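You operate a simulated robot arm through the tools that you are given. There is no shell and no other tool.

The job below is to be done with a simulated robot arm. You get a single attempt, and the scene is never put back.

JOB
Set the vat's milk with about 50 ml of rennet, stirred in slowly.
Fine: speed dial at slow while the stirrer runs; stop it, then open the lid and watch the milk set.

It is judged by the outcome, as a careful person would: the job done as asked, and still so three seconds after it is handed in. It fails if anything else is knocked over, pushed out of place, dropped, spilled or broken. A push-on lid holds only when it is set on centred and level and pressed home; a screw cap is set on level and turned clockwise until tight.

ROBOT AND FRAMES
A 7-joint arm with a two-finger parallel gripper, fixed in place. Base frame: the origin is at the foot of the arm, x ahead of it, y to its left, z up; the work surface is at about z = 0.912. Units: m, rad, N and s.
With the tool pointing down near the work surface it reaches from about 0.24 to 0.68 m from the base axis. Its first joint turns from -1.152 to 1.152 rad. Payload 2.4 kg.
The tool frame sits at the grasp point between the pads (the TCP): z along the fingers, y along the line on which they close. The tips reach 0.03 m beyond it. The gripper opens to 0.094 m. The fingers are 0.028 m wide and 0.01 m thick; the gripper's body (0.05 by 0.096 m) begins 0.055 m behind the TCP.
Orientation is told as [roll, pitch, yaw] about the base's x, y, z axes, in that order, counted from this pose: with the fingers straight down and closing along the base's y, the tool's x points along the base's -x, its y along +y and its z along -z.

CONTROLS
- The arm moves only by the tool play_rows. Its arguments are lists of equal length, an entry for each row: "xyz": the shift along the base's x, y, z in mm, a list of three; "rot": the turn, a rotation vector about the base's x, y, z in rad, a list of three; "fingers": the opening, from 0 (shut) to 1 (fully open). In form: {"xyz": [[dx, dy, dz], ...], "rot": [[rx, ry, rz], ...], "fingers": [fingers, ...]}. A call has 1 to 20 rows; each row shifts and turns the commanded pose from where the row before left it. A row lasts 0.2 s, in which the tool goes at most 0.05 m and 0.15 rad; a call with a longer step from one row to the next is refused whole, and so is a gripper value outside its range. A pose out of reach is approached as far as the arm can. The call stops where the force on the tool passes 80 N (or 10 N more than at its start, if that is more) or the arm is blocked; 0.2 s more then pass. Each finger travels about 0.153 m/s and halts on what it meets, pressing with about 44 N; the grip force reading is that of the motor and also rises with nothing between the fingers. The clock runs only during rows and for 0.2 s after the last one: add rows that do not move to give the fingers time. The reply holds the time, the measured pose of the TCP, the force on the tool along the base axes, the opening and the grip force, in the units named above and with some noise, with the torque about the TCP (base axes, N m) and any sound that the robot's microphone picked up.
- Cameras (640 x 400 px; columns grow to the right, rows downward): "scene" is fixed at [0.0349, 0.4636, 1.4612]; the picture's right is [-0.81, -0.58, 0.00], its down [-0.25, 0.35, -0.90] and it looks along [0.52, -0.73, -0.43] (base axes); focal length 293 px, centre (320, 200). "wrist" rides on the gripper at [0.076, 0.014, -0.102] in the tool frame; the picture's right is [-0.18, 0.98, 0.00], its down [-0.75, -0.14, -0.64] and it looks along [-0.63, -0.12, 0.77] (tool axes); focal length 243 px, centre (320, 200).
- get_image(camera): a new picture of that camera. The clock stands still meanwhile.
- locate(camera, pixels): for up to 12 pixels [column, row] of the newest picture of that camera ("zoom" is the newest enlarged one), the place [x, y, z] in the base frame of the surface seen there, good to about 0.003 m. The clock stands still meanwhile.
- close_up(camera, box): a new picture of the part [left, top, right, bottom] of that camera's present view, enlarged. The clock stands still meanwhile.
- sign_off(): hands the job in; it is judged then, once.

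Open the gripper and draw the arm clear of the work before you hand the job in, unless the task says otherwise.

The tools are called after "Call:" as name(argument=value, ...) on one line, values as JSON. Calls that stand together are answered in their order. play_rows: Moves the arm, as the interface text tells. Its arguments: {"type":"object","properties":{"xyz":{"type":"array","items":{"type":"array","items":{"type":"number"}}},"rot":{"type":"array","items":{"type":"array","items":{"type":"number"}}},"fingers":{"type":"array","items":{"type":"number"}}},"required":["xyz","rot","fingers"]} The other tools are called the same way: get_image (camera) takes a picture; locate (camera, pixels) gives the place of the surface under pixels of a picture; close_up (camera, box) takes an enlarged picture of a part of a camera's view; sign_off () hands the job in.

At the start:

```text
clock: 0.0
ee_pos: [0.3487, -0.0182, 1.3418]
orientation: [-0.001, 0.0, -0.001]
wrist_force: [-0.3, 1.1, 0.2]
wrist_torque: [0.0, 0.03, -0.01]
width: 0.0939
finger_force: 0.0
```

scene: 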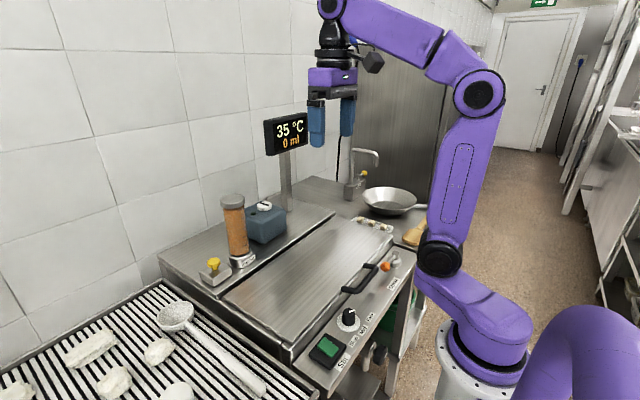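
wrist: 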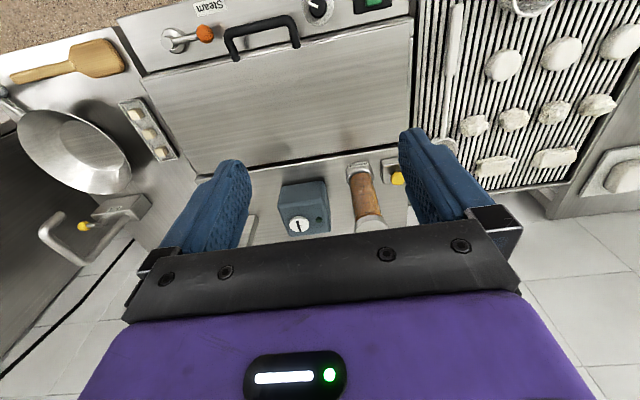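

I start by looking closely at the scene: the vat with lid at about (310,280), dial at (348,318), green button at (325,350), dispenser at (235,225). I take enlarged pictures.

Call:
close_up(camera="scene", box=[280, 230, 440, 390])

Call:
close_up(camera="scene", box=[180, 100, 340, 300])

Call:
close_up(camera="wrist", box=[100, 0, 480, 240])

```text
2.50 times, centred on (360, 310) of scene
```

zoom: 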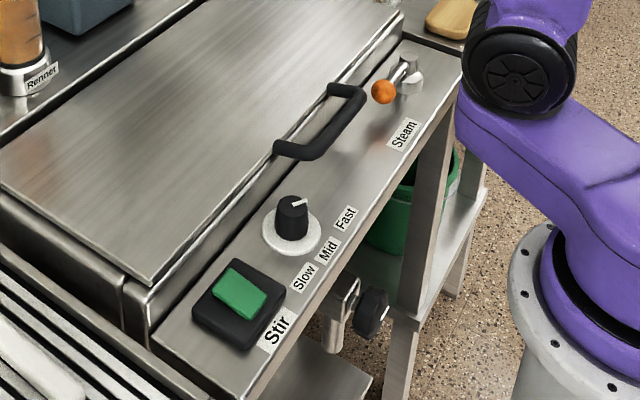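

```text
2.00 times, centred on (260, 200) of scene
```

zoom: 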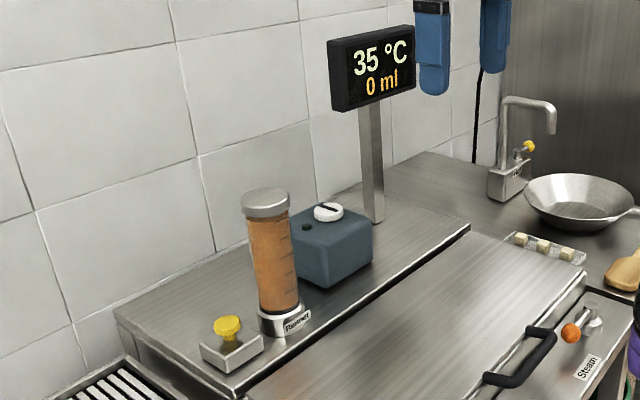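

```text
1.67 times, centred on (290, 120) of wrist
```

zoom: 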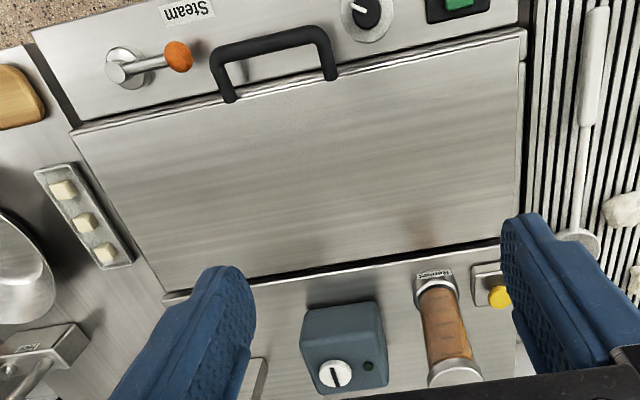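

The display reads 35 °C and 0 ml. I need to see the rennet column, the yellow knob and the blue box in more detail, so I zoom in further.

Call:
close_up(camera="scene", box=[190, 185, 270, 295])

Call:
close_up(camera="scene", box=[235, 185, 305, 250])

Call:
close_up(camera="scene", box=[300, 290, 400, 380])

Call:
close_up(camera="wrist", box=[260, 140, 420, 240])

```text
3.64 times, centred on (230, 240) of scene
```

zoom: 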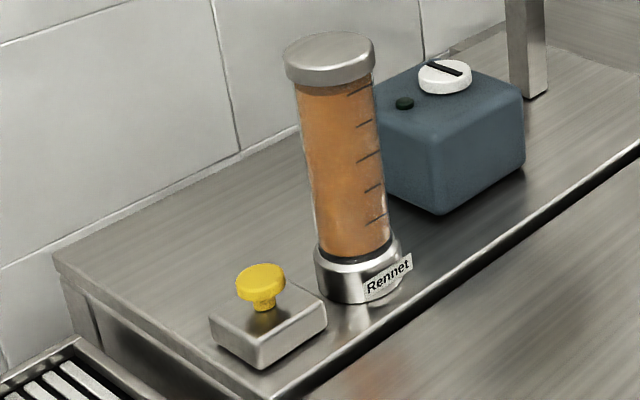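

```text
6.15 times, centred on (270, 218) of scene
```

zoom: 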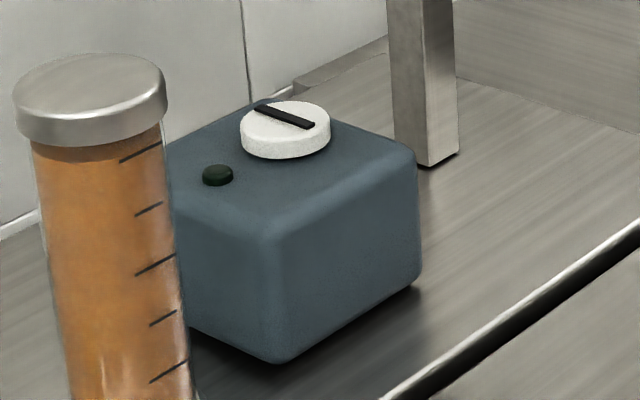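

```text
4.44 times, centred on (350, 335) of scene
```

zoom: 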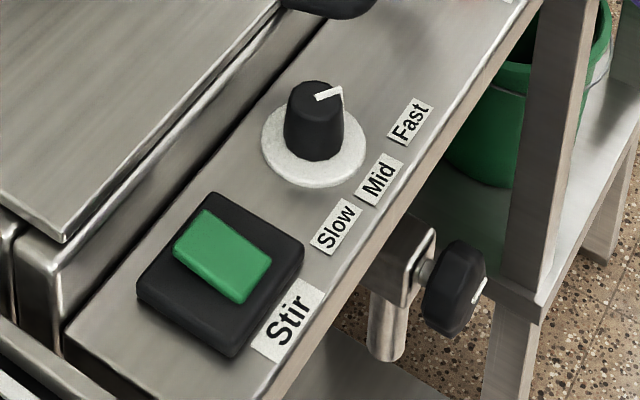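

```text
4.00 times, centred on (340, 190) of wrist
```

zoom: 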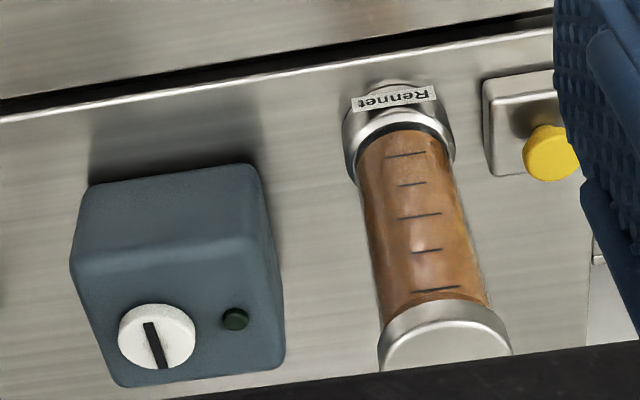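

The doser seems to have a yellow mushroom button at (213,263); the dial at (348,314) points toward Fast. I take a fresh scene picture and measure the places of the main parts.

Call:
get_image(camera="scene")

Call:
locate(camera="scene", pixels=[[349, 312], [326, 343], [346, 290], [374, 266], [213, 263], [233, 198], [265, 205], [386, 266], [340, 330], [235, 285], [300, 350], [372, 310]])

Call:
locate(camera="wrist", pixels=[[318, 8], [370, 4], [232, 50], [296, 44], [206, 34], [398, 178], [300, 225], [372, 226], [160, 80], [412, 20], [410, 145], [190, 165]])

```text
taken
```

scene: 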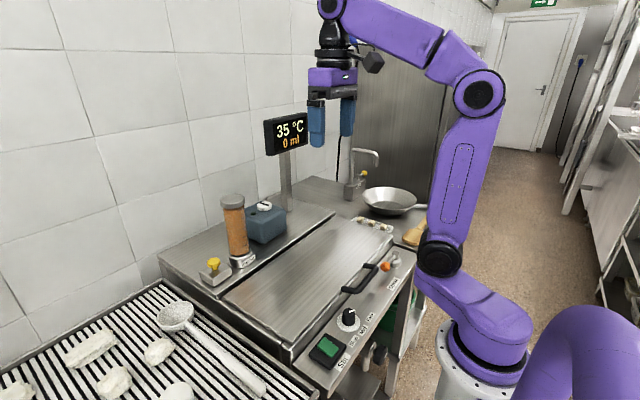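

```text
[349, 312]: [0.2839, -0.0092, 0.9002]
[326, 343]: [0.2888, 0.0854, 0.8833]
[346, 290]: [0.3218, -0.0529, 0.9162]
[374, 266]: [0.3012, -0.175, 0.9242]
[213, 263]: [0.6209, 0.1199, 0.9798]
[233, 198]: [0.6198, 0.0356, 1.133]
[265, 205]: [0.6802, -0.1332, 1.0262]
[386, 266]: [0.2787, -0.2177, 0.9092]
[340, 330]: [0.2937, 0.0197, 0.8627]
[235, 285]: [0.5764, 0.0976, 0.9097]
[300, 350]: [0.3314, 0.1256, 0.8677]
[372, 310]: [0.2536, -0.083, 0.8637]
```

```text
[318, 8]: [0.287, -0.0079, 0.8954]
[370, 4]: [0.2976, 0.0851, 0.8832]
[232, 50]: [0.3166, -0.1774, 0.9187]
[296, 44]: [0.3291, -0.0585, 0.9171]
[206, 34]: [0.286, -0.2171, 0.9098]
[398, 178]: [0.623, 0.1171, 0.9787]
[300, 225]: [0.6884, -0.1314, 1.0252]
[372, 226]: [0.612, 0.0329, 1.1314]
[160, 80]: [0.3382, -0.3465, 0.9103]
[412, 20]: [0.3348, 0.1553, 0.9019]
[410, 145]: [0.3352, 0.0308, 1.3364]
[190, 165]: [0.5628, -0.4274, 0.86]
```

The panel ledge lies at z≈0.863, with the dial at about (0.285,-0.008) and the button at (0.29,0.085). I zoom on the dial to locate the labels and its pointer.

Call:
close_up(camera="scene", box=[300, 290, 400, 380])

Call:
locate(camera="zoom", pixels=[[336, 227], [378, 181], [410, 122], [318, 99], [340, 92], [314, 150], [295, 85], [238, 262], [205, 245], [250, 285], [180, 250], [288, 320]])

Call:
close_up(camera="wrist", box=[290, 0, 410, 60])

```text
4.44 times, centred on (350, 335) of scene
```

zoom: 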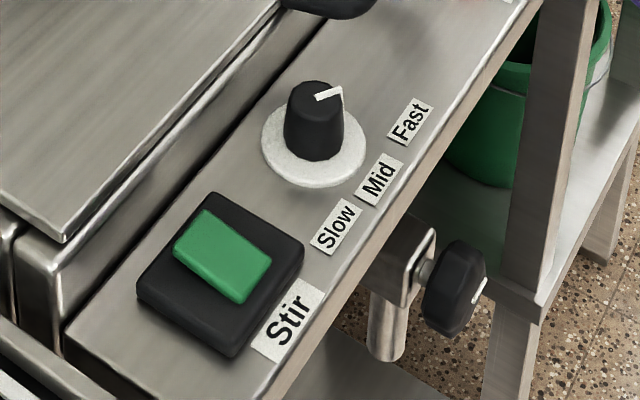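

```text
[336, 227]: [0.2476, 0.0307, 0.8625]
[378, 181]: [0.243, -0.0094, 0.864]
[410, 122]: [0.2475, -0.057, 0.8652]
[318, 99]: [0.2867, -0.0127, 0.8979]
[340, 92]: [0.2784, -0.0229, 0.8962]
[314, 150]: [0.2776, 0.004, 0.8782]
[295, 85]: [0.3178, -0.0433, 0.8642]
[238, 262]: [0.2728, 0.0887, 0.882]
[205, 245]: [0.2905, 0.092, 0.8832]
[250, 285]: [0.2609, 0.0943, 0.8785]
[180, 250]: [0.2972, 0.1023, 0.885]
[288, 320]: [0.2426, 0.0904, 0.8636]
```

```text
5.33 times, centred on (350, 30) of wrist
```

zoom: 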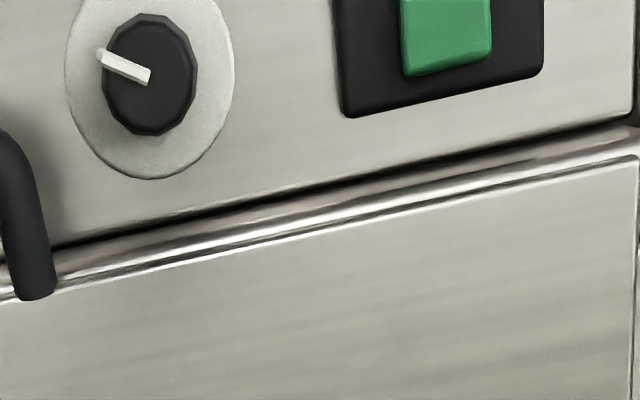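

The labels are Slow (0.248,0.031), Mid (0.243,-0.009) and Fast (0.248,-0.057); the pointer from about (0.285,-0.011) aims at Fast, so it needs roughly 100° clockwise seen from above. I move above the dial with a partly closed gripper.

Call:
play_rows(xyz=[[-8, 1, -40], [-8, 1, -40], [-8, 1, -40], [-8, 1, -40], [-8, 1, -40], [-8, 1, -40], [-8, 1, -20], [-8, 1, 0], [0, 0, 0]], rot=[[0, 0, 0], [0, 0, 0], [0, 0, 0], [0, 0, 0], [0, 0, 0], [0, 0, 0], [0, 0, 0], [0, 0, 0], [0, 0, 0]], fingers=[0.9, 0.8, 0.7, 0.6, 0.55, 0.55, 0.55, 0.55, 0.55])

Call:
get_image(camera="wrist")

Call:
get_image(camera="scene")

```text
clock: 2.0
ee_pos: [0.2827, -0.0091, 1.0789]
orientation: [0.001, 0.0, 0.0]
wrist_force: [0.1, 0.9, -0.8]
wrist_torque: [0.01, -0.02, -0.02]
width: 0.0518
finger_force: 0.1
```

```text
taken
```

wrist: 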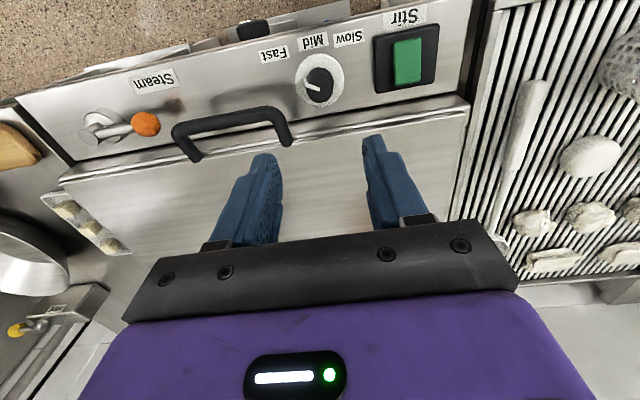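

```text
taken
```

scene: 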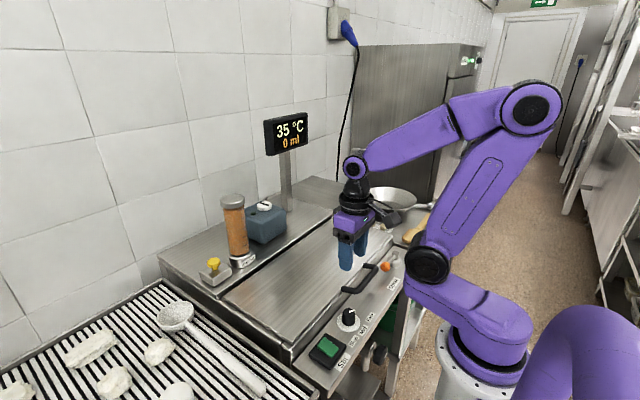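

The dial is at (319,80) in the wrist view. I zoom in and locate the knob's centre, pointer and the vat edge next to it.

Call:
close_up(camera="wrist", box=[240, 10, 460, 150])

Call:
locate(camera="zoom", pixels=[[232, 205], [210, 195], [250, 208], [232, 245], [265, 225], [190, 215], [360, 330], [360, 300], [360, 345], [130, 290], [480, 150], [315, 75]])

```text
2.86 times, centred on (350, 80) of wrist
```

zoom: 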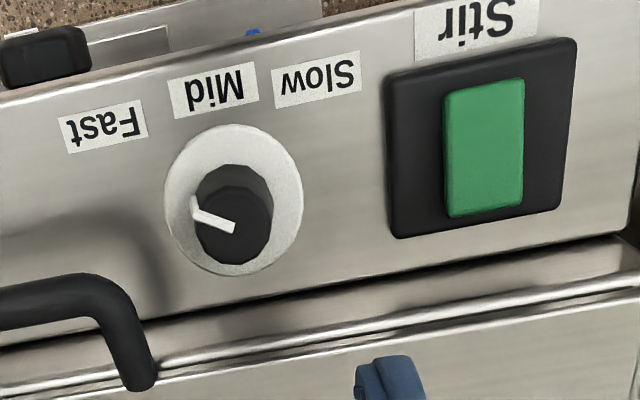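

```text
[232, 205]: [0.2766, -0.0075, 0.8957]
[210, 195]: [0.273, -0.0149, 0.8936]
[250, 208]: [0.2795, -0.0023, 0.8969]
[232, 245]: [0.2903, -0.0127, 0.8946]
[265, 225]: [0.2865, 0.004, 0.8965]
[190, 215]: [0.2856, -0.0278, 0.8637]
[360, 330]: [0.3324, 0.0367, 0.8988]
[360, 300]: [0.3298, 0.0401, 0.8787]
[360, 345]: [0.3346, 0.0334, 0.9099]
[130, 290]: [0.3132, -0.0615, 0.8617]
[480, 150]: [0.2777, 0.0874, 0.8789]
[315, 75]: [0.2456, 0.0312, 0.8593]
```

I refine the dial's centre with points on the skirt's rim and the knob's top.

Call:
locate(camera="zoom", pixels=[[170, 195], [298, 195], [233, 130], [233, 272], [185, 150], [285, 245], [200, 210], [270, 210], [240, 260], [238, 180], [236, 222], [195, 200]])

```text
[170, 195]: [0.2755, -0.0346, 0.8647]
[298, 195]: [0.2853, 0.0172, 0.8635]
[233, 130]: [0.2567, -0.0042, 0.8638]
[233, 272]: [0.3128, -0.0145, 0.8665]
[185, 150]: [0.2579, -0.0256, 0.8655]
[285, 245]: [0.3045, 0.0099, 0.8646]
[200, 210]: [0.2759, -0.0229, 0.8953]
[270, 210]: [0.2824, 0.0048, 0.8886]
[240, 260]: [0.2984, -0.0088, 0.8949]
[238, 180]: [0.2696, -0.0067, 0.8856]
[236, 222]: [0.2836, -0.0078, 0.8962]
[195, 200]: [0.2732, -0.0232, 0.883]
```

The dial's centre is about (0.283,-0.009), top at z≈0.896, knob about 31 mm wide; the gripper is right above it. I turn the gripper by +0.75 rad, go down to z≈0.903, and close on the knob.

Call:
play_rows(xyz=[[0, 0, -25], [0, 0, -25], [0, 0, -25], [0, 0, -10], [0, 0, -10], [0, 0, 0], [0, 0, -20], [0, 0, -20], [0, 0, -20], [0, 0, -20], [0, 0, 0]], rot=[[0, 0, 0.15], [0, 0, 0.15], [0, 0, 0.15], [0, 0, 0.15], [0, 0, 0.15], [0, 0, 0], [0, 0, 0], [0, 0, 0], [0, 0, 0], [0, 0, 0], [0, 0, 0]], fingers=[0.53, 0.53, 0.53, 0.53, 0.53, 0.53, 0.53, 0.53, 0.53, 0.53, 0.53])

Call:
get_image(camera="wrist")

Call:
close_up(camera="scene", box=[290, 240, 410, 360])

```text
clock: 4.4
ee_pos: [0.2838, -0.0097, 0.9054]
orientation: [0.001, 0.0, 0.751]
wrist_force: [-0.3, 0.3, -0.1]
wrist_torque: [-0.02, 0.01, 0.02]
width: 0.0497
finger_force: 0.2
```

```text
taken
```

wrist: 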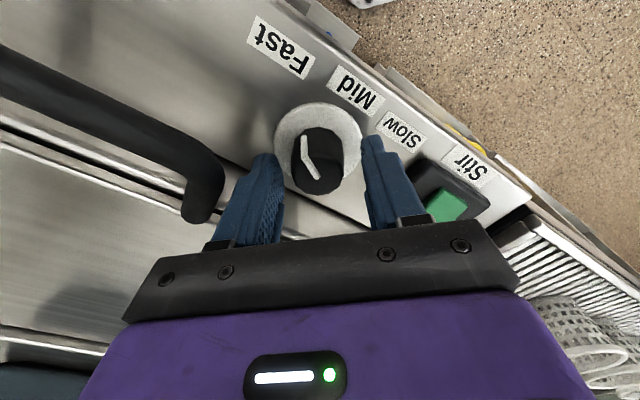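

```text
3.33 times, centred on (350, 300) of scene
```

zoom: 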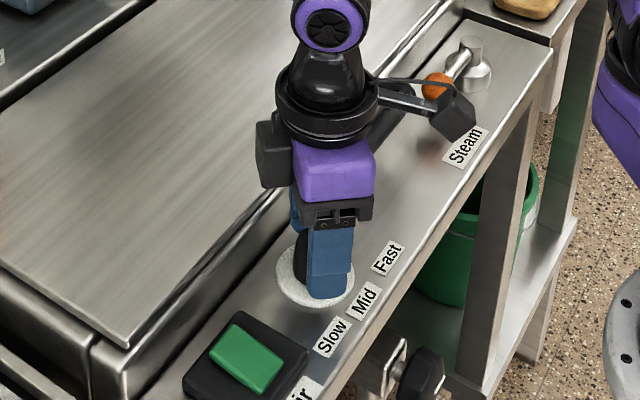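

The fingers straddle the knob cleanly with no contact force. I close them on it.

Call:
play_rows(xyz=[[0, 0, 0], [0, 0, 0], [0, 0, 0]], rot=[[0, 0, 0], [0, 0, 0], [0, 0, 0]], fingers=[0.35, 0.25, 0.2])

```text
clock: 5.2
ee_pos: [0.2845, -0.0104, 0.907]
orientation: [0.001, -0.002, 0.748]
wrist_force: [16.2, -24.7, -5.0]
wrist_torque: [-0.83, -0.56, -0.09]
width: 0.0321
finger_force: 44.7
```

The knob is held (32 mm), with a side force of about 30 N along the closing line, so I'm slightly off centre. I nudge 1 mm in that direction and start turning clockwise in small steps.

Call:
play_rows(xyz=[[0.7, -0.8, 0], [0, 0, 0]], rot=[[0, 0, 0], [0, 0, 0]], fingers=[0.2, 0.2])

```text
clock: 5.8
ee_pos: [0.2855, -0.0094, 0.9055]
orientation: [0.001, 0.0, 0.751]
wrist_force: [5.7, -13.8, 10.3]
wrist_torque: [0.38, -1.23, -0.35]
width: 0.0318
finger_force: 44.7
```

The side force halved. I nudge another bit and then turn by about −0.6 rad, watching forces.

Call:
play_rows(xyz=[[0.5, -0.7, 0], [0, 0, 0], [0, 0, 0], [0, 0, 0], [0, 0, 0], [0, 0, 0], [0, 0, 0]], rot=[[0, 0, 0], [0, 0, -0.1], [0, 0, -0.1], [0, 0, -0.1], [0, 0, -0.1], [0, 0, -0.1], [0, 0, -0.1]], fingers=[0.2, 0.2, 0.2, 0.2, 0.2, 0.2, 0.2])

Call:
close_up(camera="wrist", box=[200, 0, 520, 220])

```text
clock: 7.4
ee_pos: [0.2844, -0.0101, 0.9052]
orientation: [-0.001, -0.001, 0.151]
wrist_force: [-5.1, 20.6, 9.9]
wrist_torque: [0.73, -0.11, 0.02]
width: 0.0319
finger_force: 45.6
```

```text
1.82 times, centred on (360, 110) of wrist
```

zoom: 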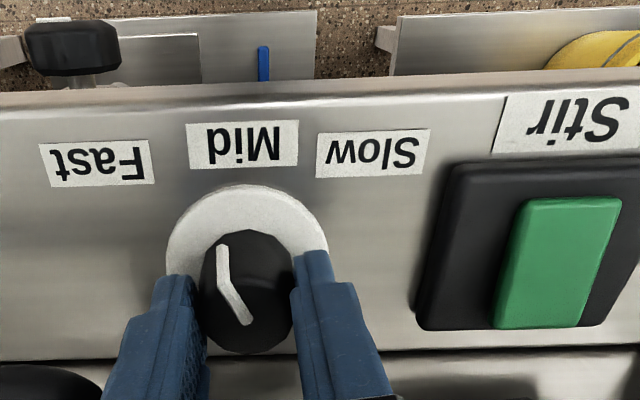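

The pointer follows the gripper (now between Fast and Mid). I nudge +y by 1 mm and continue turning another −1.0 rad.

Call:
play_rows(xyz=[[0, 0.8, 0], [0, 0, 0], [0, 0, 0], [0, 0, 0], [0, 0, 0], [0, 0, 0], [0, 0, 0], [0, 0, 0], [0, 0, 0], [0, 0, 0], [0, 0, 0]], rot=[[0, 0, -0.1], [0, 0, -0.1], [0, 0, -0.1], [0, 0, -0.1], [0, 0, -0.1], [0, 0, -0.1], [0, 0, -0.1], [0, 0, -0.1], [0, 0, -0.1], [0, 0, -0.1], [0, 0, 0]], fingers=[0.2, 0.2, 0.2, 0.2, 0.2, 0.2, 0.2, 0.2, 0.2, 0.2, 0.2])

Call:
close_up(camera="wrist", box=[160, 0, 480, 220])

```text
clock: 9.8
ee_pos: [0.2848, -0.0097, 0.9069]
orientation: [0.004, 0.0, -0.851]
wrist_force: [-8.9, 22.4, 11.5]
wrist_torque: [0.83, 0.5, -0.02]
width: 0.0321
finger_force: 45.2
```

```text
1.82 times, centred on (320, 110) of wrist
```

zoom: 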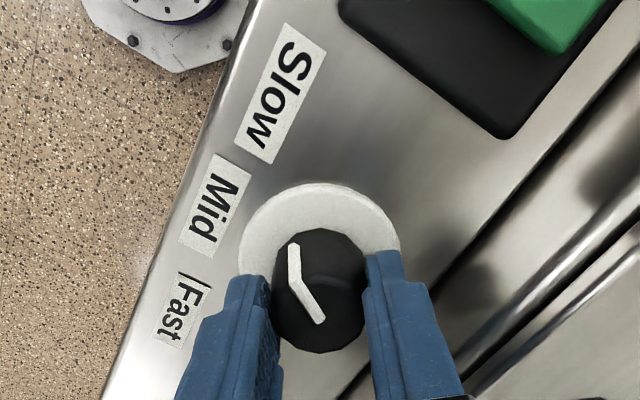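

The pointer is nearly at Slow (about 7° short by my estimate: 1.6 of ~1.73 rad). I turn another −0.13 rad.

Call:
play_rows(xyz=[[0, 0, 0], [0, 0, 0], [0, 0, 0]], rot=[[0, 0, -0.07], [0, 0, -0.06], [0, 0, 0]], fingers=[0.2, 0.2, 0.2])

Call:
play_rows(xyz=[[0, 0, 0], [0, 0, 0], [0, 0, 20], [0, 0, 25], [0, 0, 30], [0, 0, 40], [0, 0, 40]], rot=[[0, 0, 0], [0, 0, 0], [0, 0, 0], [0, 0, 0], [0, 0, 0], [0, 0, 0], [0, 0, 0]], fingers=[0.5, 0.53, 0.53, 0.53, 0.53, 0.53, 0.53])

Call:
close_up(camera="wrist", box=[160, 0, 480, 220])

Call:
get_image(camera="scene")

```text
clock: 10.6
ee_pos: [0.2853, -0.0115, 0.9065]
orientation: [0.0, 0.0, -0.982]
wrist_force: [-11.2, 21.5, 30.2]
wrist_torque: [0.62, 0.37, 0.0]
width: 0.0314
finger_force: 45.0
```

```text
clock: 12.2
ee_pos: [0.2845, -0.0099, 1.0588]
orientation: [0.0, 0.001, -0.981]
wrist_force: [0.2, 0.1, 0.1]
wrist_torque: [0.02, -0.01, 0.01]
width: 0.0494
finger_force: 0.0
```

```text
1.82 times, centred on (320, 110) of wrist
```

zoom: 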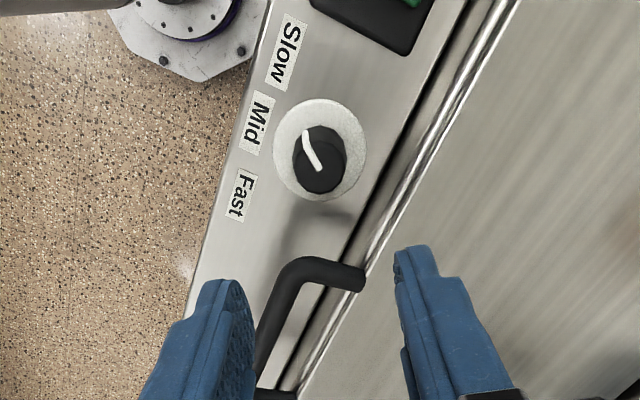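

```text
taken
```

scene: 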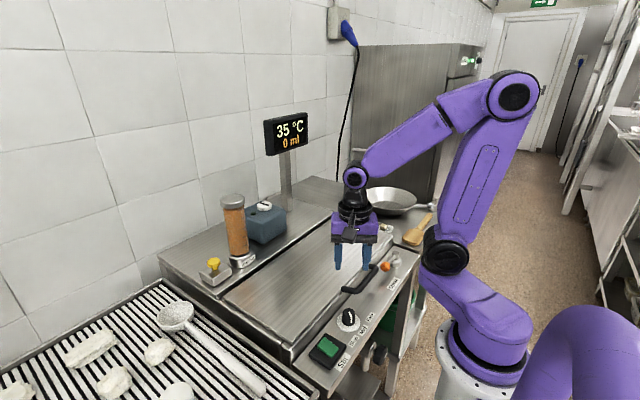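

The dial has been released and the arm lifted; the pointer looks turned toward Slow. I check it in an enlarged scene view and locate its ends.

Call:
close_up(camera="scene", box=[320, 295, 385, 340])

Call:
close_up(camera="wrist", box=[270, 0, 380, 120])

```text
8.89 times, centred on (352, 318) of scene
```

zoom: 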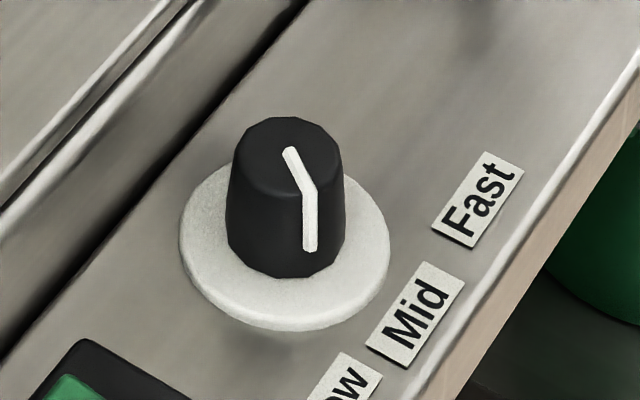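

```text
3.33 times, centred on (325, 60) of wrist
```

zoom: 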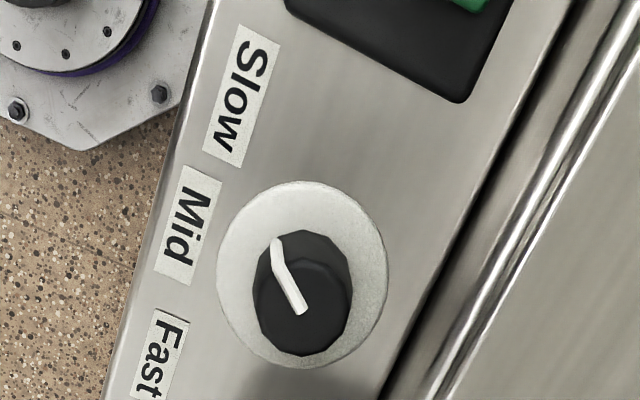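

The pointer now appears to be on or near Slow; I measure the pointer ends and label centres to compute the angle.

Call:
locate(camera="zoom", pixels=[[302, 310], [281, 272], [276, 242], [241, 97], [188, 225], [160, 350], [225, 272], [380, 272], [302, 188], [302, 362], [302, 295], [345, 285]])

```text
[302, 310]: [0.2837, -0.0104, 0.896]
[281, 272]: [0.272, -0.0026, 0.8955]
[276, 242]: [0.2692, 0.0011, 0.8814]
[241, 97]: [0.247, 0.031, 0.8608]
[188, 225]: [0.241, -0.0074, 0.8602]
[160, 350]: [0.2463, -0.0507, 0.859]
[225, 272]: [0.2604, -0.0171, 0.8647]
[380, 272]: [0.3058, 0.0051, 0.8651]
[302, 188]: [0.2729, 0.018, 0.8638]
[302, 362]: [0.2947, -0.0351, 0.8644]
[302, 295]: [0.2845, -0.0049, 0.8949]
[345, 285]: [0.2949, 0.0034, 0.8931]
```

The pointer reads about 36° toward Slow while the label lies at about 47°, so it stopped ~11° short (some slip on the tapered knob). I regrip slightly lower, better centred, and turn a further −0.22 rad.

Call:
play_rows(xyz=[[-0.8, 1.2, -40], [0, 0, -40], [0, 0, -40], [0, 0, -25], [0, 0, -13], [0, 0, 0], [0, 0, 0], [0, 0, 0], [0, 0, 0]], rot=[[0, 0, 0], [0, 0, 0], [0, 0, 0], [0, 0, 0], [0, 0, 0], [0, 0, 0], [0, 0, 0], [0, 0, 0], [0, 0, 0]], fingers=[0.53, 0.53, 0.53, 0.53, 0.53, 0.53, 0.3, 0.2, 0.2])

```text
clock: 14.2
ee_pos: [0.2845, -0.0104, 0.9038]
orientation: [0.002, 0.001, -0.981]
wrist_force: [9.9, 5.7, -20.3]
wrist_torque: [0.04, -0.39, 0.0]
width: 0.032
finger_force: 45.1
```

The knob is held again with small side forces. I turn −0.22 rad and look at it while still gripped.

Call:
play_rows(xyz=[[0.4, 0.3, 0], [0, 0, 0], [0, 0, 0], [0, 0, 0], [0, 0, 0]], rot=[[0, 0, -0.05], [0, 0, -0.06], [0, 0, -0.06], [0, 0, -0.05], [0, 0, 0]], fingers=[0.2, 0.2, 0.2, 0.2, 0.2])

Call:
close_up(camera="wrist", box=[160, 0, 480, 220])

Call:
close_up(camera="scene", box=[320, 295, 385, 340])

```text
clock: 15.4
ee_pos: [0.2857, -0.0095, 0.9032]
orientation: [0.002, -0.001, -1.202]
wrist_force: [5.9, -9.9, 39.8]
wrist_torque: [-0.28, -0.21, -0.03]
width: 0.032
finger_force: 45.1
```

```text
1.82 times, centred on (320, 110) of wrist
```

zoom: 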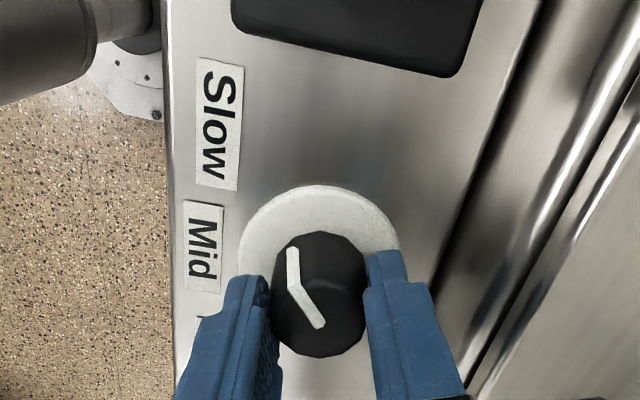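

```text
8.89 times, centred on (352, 318) of scene
```

zoom: 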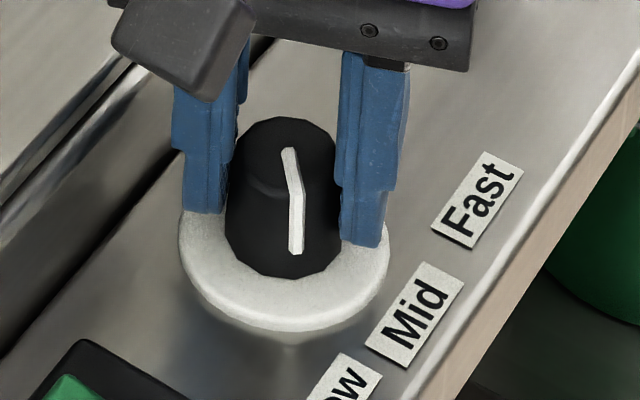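

In the scene view the pointer on top now runs (288,150)→(299,193), which matches about 48°, i.e. on Slow. I release, lift and verify.

Call:
play_rows(xyz=[[0, 0, 0], [0, 0, 0], [0, 0, 20], [0, 0, 25], [0, 0, 30], [0, 0, 40], [0, 0, 40], [0, 0, 0]], rot=[[0, 0, 0], [0, 0, 0], [0, 0, 0], [0, 0, 0], [0, 0, 0], [0, 0, 0], [0, 0, 0], [0, 0, 0]], fingers=[0.5, 0.53, 0.53, 0.53, 0.53, 0.53, 0.53, 0.53])

Call:
close_up(camera="scene", box=[320, 295, 385, 340])

Call:
close_up(camera="wrist", box=[220, 0, 420, 140])

```text
clock: 17.2
ee_pos: [0.2872, -0.0108, 1.0587]
orientation: [-0.002, 0.0, -1.201]
wrist_force: [0.4, -0.3, -0.4]
wrist_torque: [-0.04, 0.02, 0.01]
width: 0.0501
finger_force: 0.1
```

```text
8.89 times, centred on (352, 318) of scene
```

zoom: 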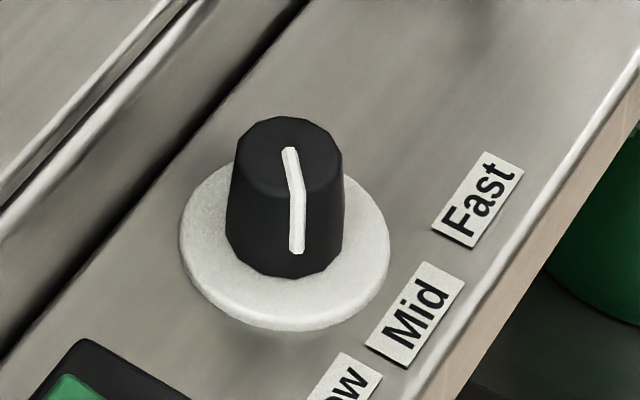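

```text
2.86 times, centred on (320, 70) of wrist
```

zoom: 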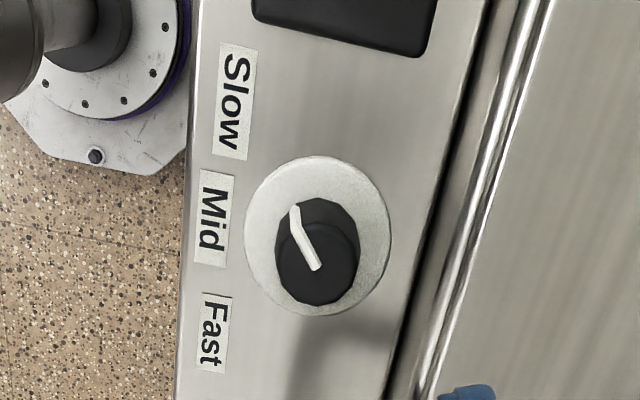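

The dial sits on Slow. Next is the Stir switch: I zoom in and measure the green part's ends to see whether it's a tilted rocker.

Call:
close_up(camera="scene", box=[300, 325, 352, 375])

Call:
locate(camera="zoom", pixels=[[190, 115], [300, 175], [330, 260], [400, 245], [300, 300], [175, 185], [230, 80], [260, 190], [120, 210], [430, 190], [290, 375], [215, 60]])

```text
8.00 times, centred on (326, 350) of scene
```

zoom: 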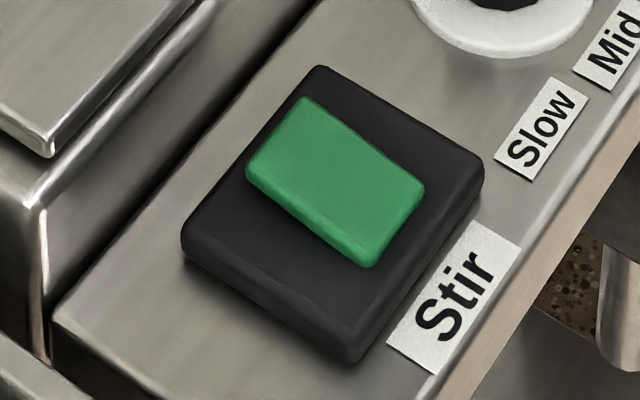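

```text
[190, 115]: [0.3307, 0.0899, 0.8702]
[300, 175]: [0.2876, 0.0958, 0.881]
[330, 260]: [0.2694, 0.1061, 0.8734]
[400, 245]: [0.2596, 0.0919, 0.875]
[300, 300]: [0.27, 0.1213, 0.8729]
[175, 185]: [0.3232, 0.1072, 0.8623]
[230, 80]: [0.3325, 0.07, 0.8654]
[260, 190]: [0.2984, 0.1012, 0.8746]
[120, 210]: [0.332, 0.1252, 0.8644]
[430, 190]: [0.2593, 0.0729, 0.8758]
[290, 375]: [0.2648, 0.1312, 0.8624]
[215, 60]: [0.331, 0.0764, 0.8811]
```

I measure more points on the green top to determine its tilt and extents.

Call:
locate(camera="zoom", pixels=[[305, 110], [262, 160], [285, 140], [320, 160], [350, 185], [385, 205], [410, 195], [365, 240], [375, 225], [320, 80], [210, 215], [460, 170]])

Call:
get_image(camera="wrist")

```text
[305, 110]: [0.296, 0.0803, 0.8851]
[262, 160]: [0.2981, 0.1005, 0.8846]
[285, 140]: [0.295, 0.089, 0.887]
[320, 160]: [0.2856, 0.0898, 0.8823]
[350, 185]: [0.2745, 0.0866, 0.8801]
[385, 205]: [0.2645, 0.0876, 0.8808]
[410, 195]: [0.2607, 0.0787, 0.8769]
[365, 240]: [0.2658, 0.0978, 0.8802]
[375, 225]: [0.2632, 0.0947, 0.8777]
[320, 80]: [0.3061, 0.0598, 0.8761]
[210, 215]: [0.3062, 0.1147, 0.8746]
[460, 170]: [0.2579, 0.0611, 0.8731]
```

```text
taken
```

wrist: 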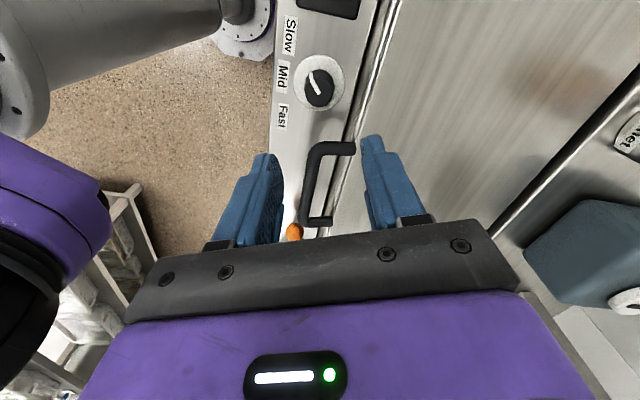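

The rocker is tilted: far end (x≈0.296) at z≈0.887, near end (x≈0.261) at 0.877, centre (0.279,0.090). I close the fingers, turn to −90° and hover over the high end at (0.292,0.090).

Call:
play_rows(xyz=[[0, 20, 0], [1, 20, 0], [1, 20, 0], [2, 20, -20], [2, 19.5, -30], [0.5, 0, -40], [0, 0, -40], [0, 0, 0]], rot=[[0, 0, -0.1], [0, 0, -0.1], [0, 0, -0.1], [0, 0, -0.07], [0, 0, 0], [0, 0, 0], [0, 0, 0], [0, 0, 0]], fingers=[0.3, 0, 0, 0, 0, 0, 0, 0])

Call:
get_image(camera="wrist")

Call:
close_up(camera="scene", box=[290, 290, 390, 380])

```text
clock: 19.0
ee_pos: [0.2903, 0.0913, 0.9278]
orientation: [0.001, 0.0, -1.57]
wrist_force: [-0.3, 0.2, -0.9]
wrist_torque: [-0.01, -0.01, 0.0]
width: 0.0003
finger_force: 33.0
```

```text
taken
```

wrist: 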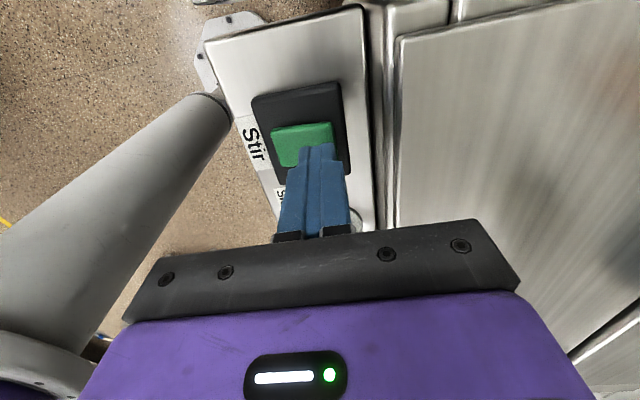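

```text
4.44 times, centred on (340, 335) of scene
```

zoom: 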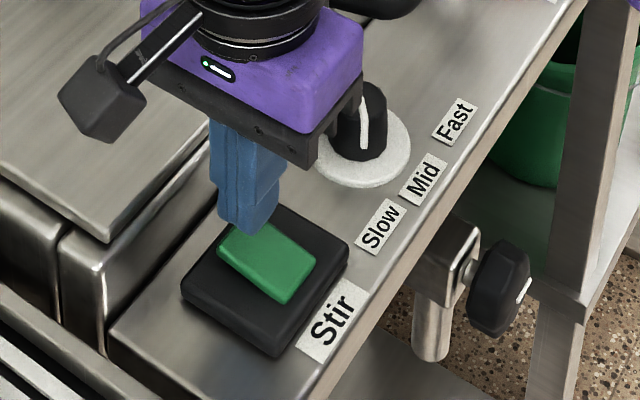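

The closed fingertips hover over the far half of the rocker (green at (300,140) in wrist view), tips at z≈0.898. I press down in small steps.

Call:
play_rows(xyz=[[0, 0, -6], [0, 0, -3], [0, 0, -2], [0, 0, -2], [0, 0, 0]], rot=[[0, 0, 0], [0, 0, 0], [0, 0, 0], [0, 0, 0], [0, 0, 0]], fingers=[0, 0, 0, 0, 0])

```text
clock: 20.2
ee_pos: [0.2905, 0.0891, 0.9163]
orientation: [0.0, -0.001, -1.571]
wrist_force: [-0.9, 0.5, -0.7]
wrist_torque: [0.0, 0.04, -0.03]
width: 0.0
finger_force: 33.2
```

No contact yet with tips at about z=0.886. I continue down in small steps.

Call:
play_rows(xyz=[[0, 0, -2], [0, 0, -2], [0, 0, -2], [0, 0, 0]], rot=[[0, 0, 0], [0, 0, 0], [0, 0, 0], [0, 0, 0]], fingers=[0, 0, 0, 0])

Call:
close_up(camera="scene", box=[290, 310, 370, 380])

```text
clock: 21.2
ee_pos: [0.2917, 0.0902, 0.9107]
orientation: [0.003, 0.002, -1.57]
wrist_force: [2.2, -5.1, 49.6]
wrist_torque: [-0.23, 0.39, 0.03]
width: 0.0
finger_force: 32.8
```

```text
5.71 times, centred on (330, 345) of scene
```

zoom: 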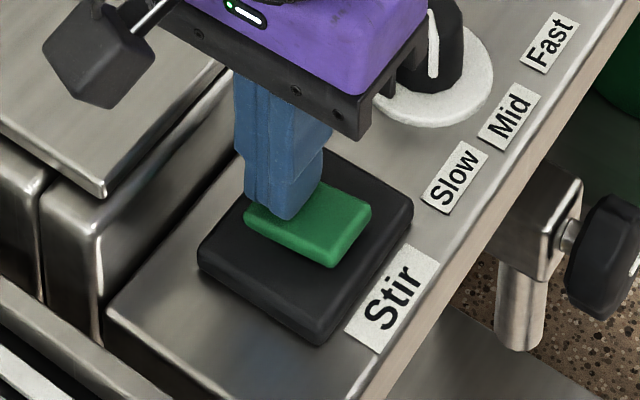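

The force rose to 50 N with tips at z≈0.881 and the rocker appears to have tipped. I lift off and check.

Call:
play_rows(xyz=[[0, 0, 10], [0, 0, 30], [0, 0, 40], [0, 0, 0]], rot=[[0, 0, 0], [0, 0, 0], [0, 0, 0], [0, 0, 0]], fingers=[0, 0, 0, 0])

Call:
close_up(camera="scene", box=[300, 325, 352, 375])

Call:
get_image(camera="scene")

```text
clock: 22.2
ee_pos: [0.2906, 0.091, 0.9885]
orientation: [0.001, -0.001, -1.568]
wrist_force: [0.5, -0.3, -0.3]
wrist_torque: [-0.03, -0.02, 0.01]
width: 0.0
finger_force: 32.4
```

```text
8.00 times, centred on (326, 350) of scene
```

zoom: 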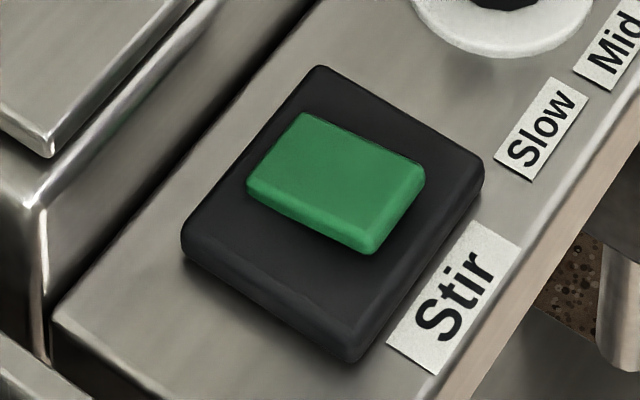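

```text
taken
```

scene: 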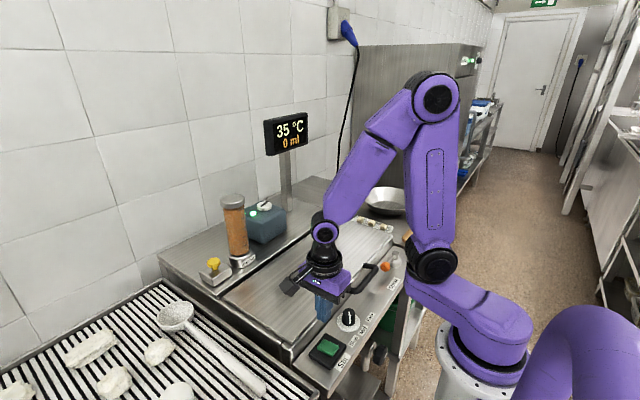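

The rocker flipped, and the lamp on the blue box at (253,212) is now green, so the stirrer runs. I check that box and the display in close-up.

Call:
close_up(camera="scene", box=[190, 110, 320, 290])

Call:
locate(camera="scene", pixels=[[213, 262], [210, 264], [217, 264], [213, 270], [213, 276], [203, 276], [228, 268], [233, 200], [240, 258], [265, 206], [287, 180], [160, 256]])

```text
2.22 times, centred on (255, 200) of scene
```

zoom: 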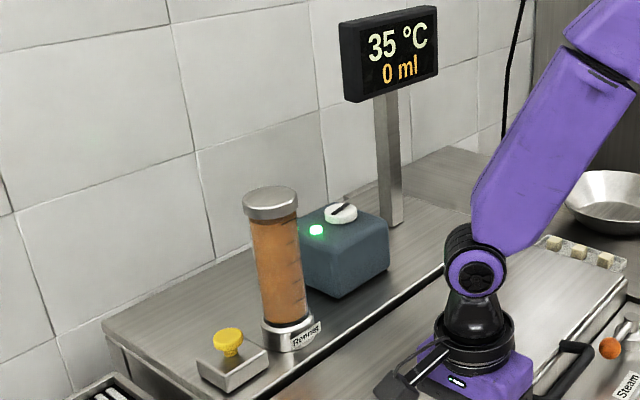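

```text
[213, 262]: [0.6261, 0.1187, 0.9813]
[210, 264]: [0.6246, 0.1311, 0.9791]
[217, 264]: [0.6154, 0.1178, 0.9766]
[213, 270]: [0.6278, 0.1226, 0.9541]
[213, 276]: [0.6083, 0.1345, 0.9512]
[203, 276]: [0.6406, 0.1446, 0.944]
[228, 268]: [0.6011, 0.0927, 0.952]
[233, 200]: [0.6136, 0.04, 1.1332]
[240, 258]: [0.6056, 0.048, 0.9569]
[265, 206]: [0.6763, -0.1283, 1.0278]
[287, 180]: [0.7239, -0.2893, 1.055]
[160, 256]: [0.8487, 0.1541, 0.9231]
```

The stirrer's disc turns and the display still reads 0 ml. The yellow mushroom is at about (0.622,0.120,0.98); keeping yaw −90° puts the wrist camera away from the rennet column. I rise and move above it.

Call:
play_rows(xyz=[[0, 0, 45], [0, 0, 45], [10, 0, 45], [25, 4, 40], [40, 4, 25], [45, 4, 0], [45, 4, 0], [45, 4, 0], [45, 4, 0], [40, 4, 0], [36, 2, 0], [0, 0, 0]], rot=[[0, 0, 0], [0, 0, 0], [0, 0, 0], [0, 0, 0], [0, 0, 0], [0, 0, 0], [0, 0, 0], [0, 0, 0], [0, 0, 0], [0, 0, 0], [0, 0, 0], [0, 0, 0]], fingers=[0, 0, 0, 0, 0, 0, 0, 0, 0, 0, 0, 0])

Call:
get_image(camera="wrist")

Call:
get_image(camera="scene")

```text
clock: 24.8
ee_pos: [0.6177, 0.1199, 1.1874]
orientation: [-0.002, -0.001, -1.572]
wrist_force: [0.0, 0.7, -0.1]
wrist_torque: [0.02, 0.01, -0.01]
width: 0.0
finger_force: 33.2
out of reach, approached as far as the arm can: row 11
```

```text
taken
```

wrist: 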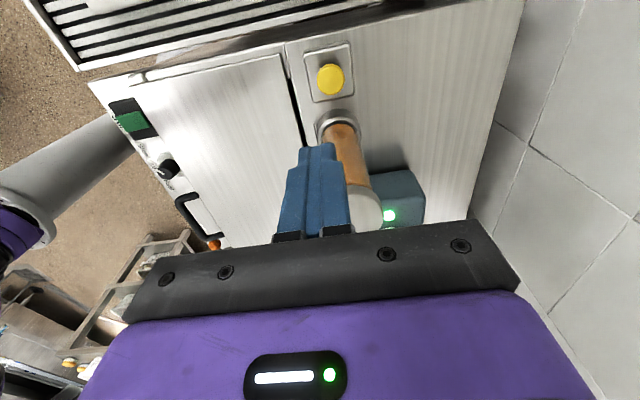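

```text
taken
```

scene: 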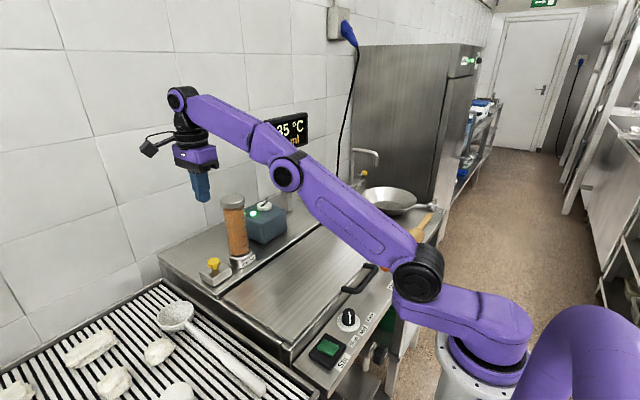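

The reach is limited at this height, but x≈0.618 is nearly above the mushroom. I locate the yellow knob and its box accurately from the wrist picture.

Call:
close_up(camera="wrist", box=[280, 30, 400, 110])

Call:
locate(camera="wrist", pixels=[[331, 77], [318, 78], [343, 78], [331, 67], [331, 88], [310, 98], [350, 92], [335, 115], [362, 215], [350, 200], [380, 200], [345, 160]])

```text
5.00 times, centred on (340, 70) of wrist
```

zoom: 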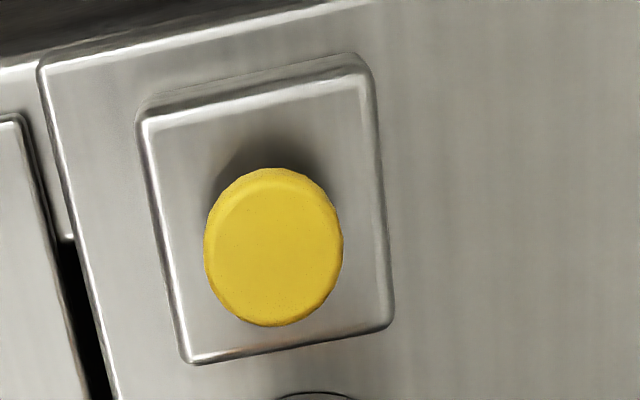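

```text
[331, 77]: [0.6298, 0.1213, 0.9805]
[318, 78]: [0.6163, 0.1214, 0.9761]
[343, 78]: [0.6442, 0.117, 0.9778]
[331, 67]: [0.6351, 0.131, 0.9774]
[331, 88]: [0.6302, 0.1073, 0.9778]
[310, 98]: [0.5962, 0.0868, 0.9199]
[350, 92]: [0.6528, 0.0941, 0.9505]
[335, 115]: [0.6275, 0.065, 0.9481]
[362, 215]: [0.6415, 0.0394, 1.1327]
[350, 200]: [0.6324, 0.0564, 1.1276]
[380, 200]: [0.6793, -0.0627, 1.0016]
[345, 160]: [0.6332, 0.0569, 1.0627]
```

The mushroom's centre is about (0.627,0.119) with its top at z≈0.980. I descend to about z=1.03 (tips ~20 mm above it) and check position.

Call:
play_rows(xyz=[[0, 0, -40], [2, 0, -40], [2, 0, -40], [2, 0, -35], [0, 0, 0]], rot=[[0, 0, 0], [0, 0, 0], [0, 0, 0], [0, 0, 0], [0, 0, 0]], fingers=[0, 0, 0, 0, 0])

Call:
get_image(camera="wrist")

Call:
get_image(camera="scene")

```text
clock: 26.0
ee_pos: [0.6236, 0.1191, 1.0341]
orientation: [0.0, 0.0, -1.57]
wrist_force: [0.1, -0.4, 0.0]
wrist_torque: [0.01, -0.03, 0.04]
width: 0.0
finger_force: 33.3
```

```text
taken
```

wrist: 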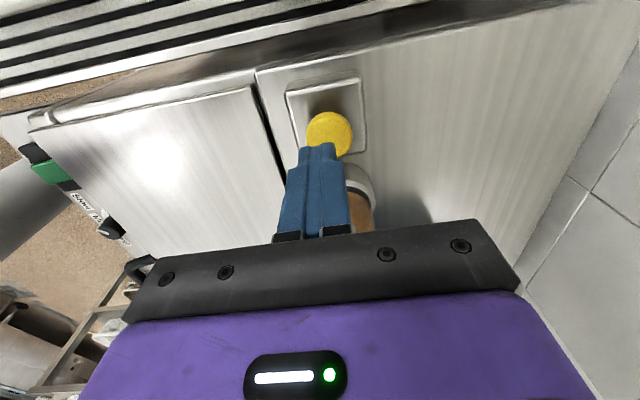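

```text
taken
```

scene: 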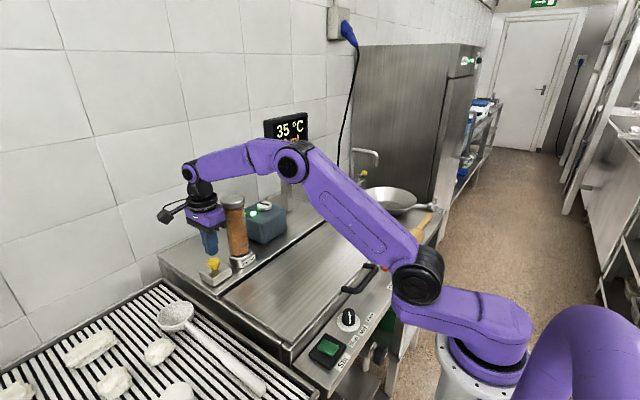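

The fingertips look well aligned over the mushroom at (328,133). I check the clearance to the rennet column in close-up before pressing.

Call:
close_up(camera="scene", box=[150, 110, 330, 300])

Call:
close_up(camera="wrist", box=[270, 70, 410, 240])

Call:
locate(camera="wrist", pixels=[[328, 125], [310, 130], [348, 130], [328, 112], [335, 150]])

```text
2.11 times, centred on (240, 205) of scene
```

zoom: 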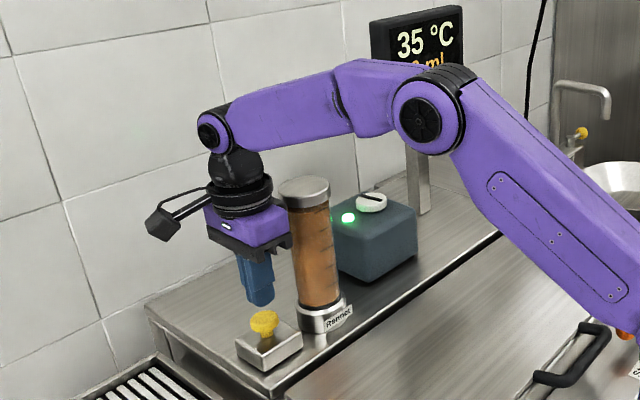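

```text
2.35 times, centred on (340, 155) of wrist
```

zoom: 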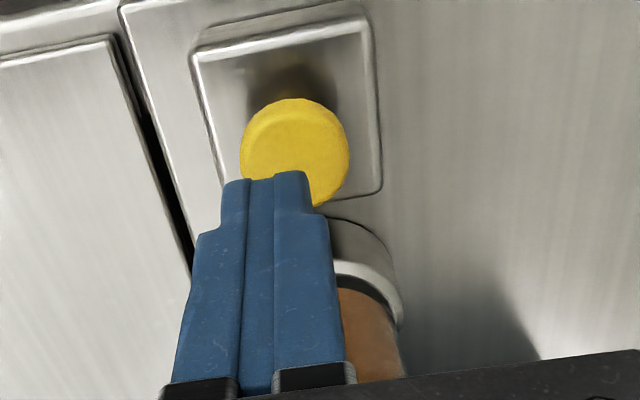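

```text
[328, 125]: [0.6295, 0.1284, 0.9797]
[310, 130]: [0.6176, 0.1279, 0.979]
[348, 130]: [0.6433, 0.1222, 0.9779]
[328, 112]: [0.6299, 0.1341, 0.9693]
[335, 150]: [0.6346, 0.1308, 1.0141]
```

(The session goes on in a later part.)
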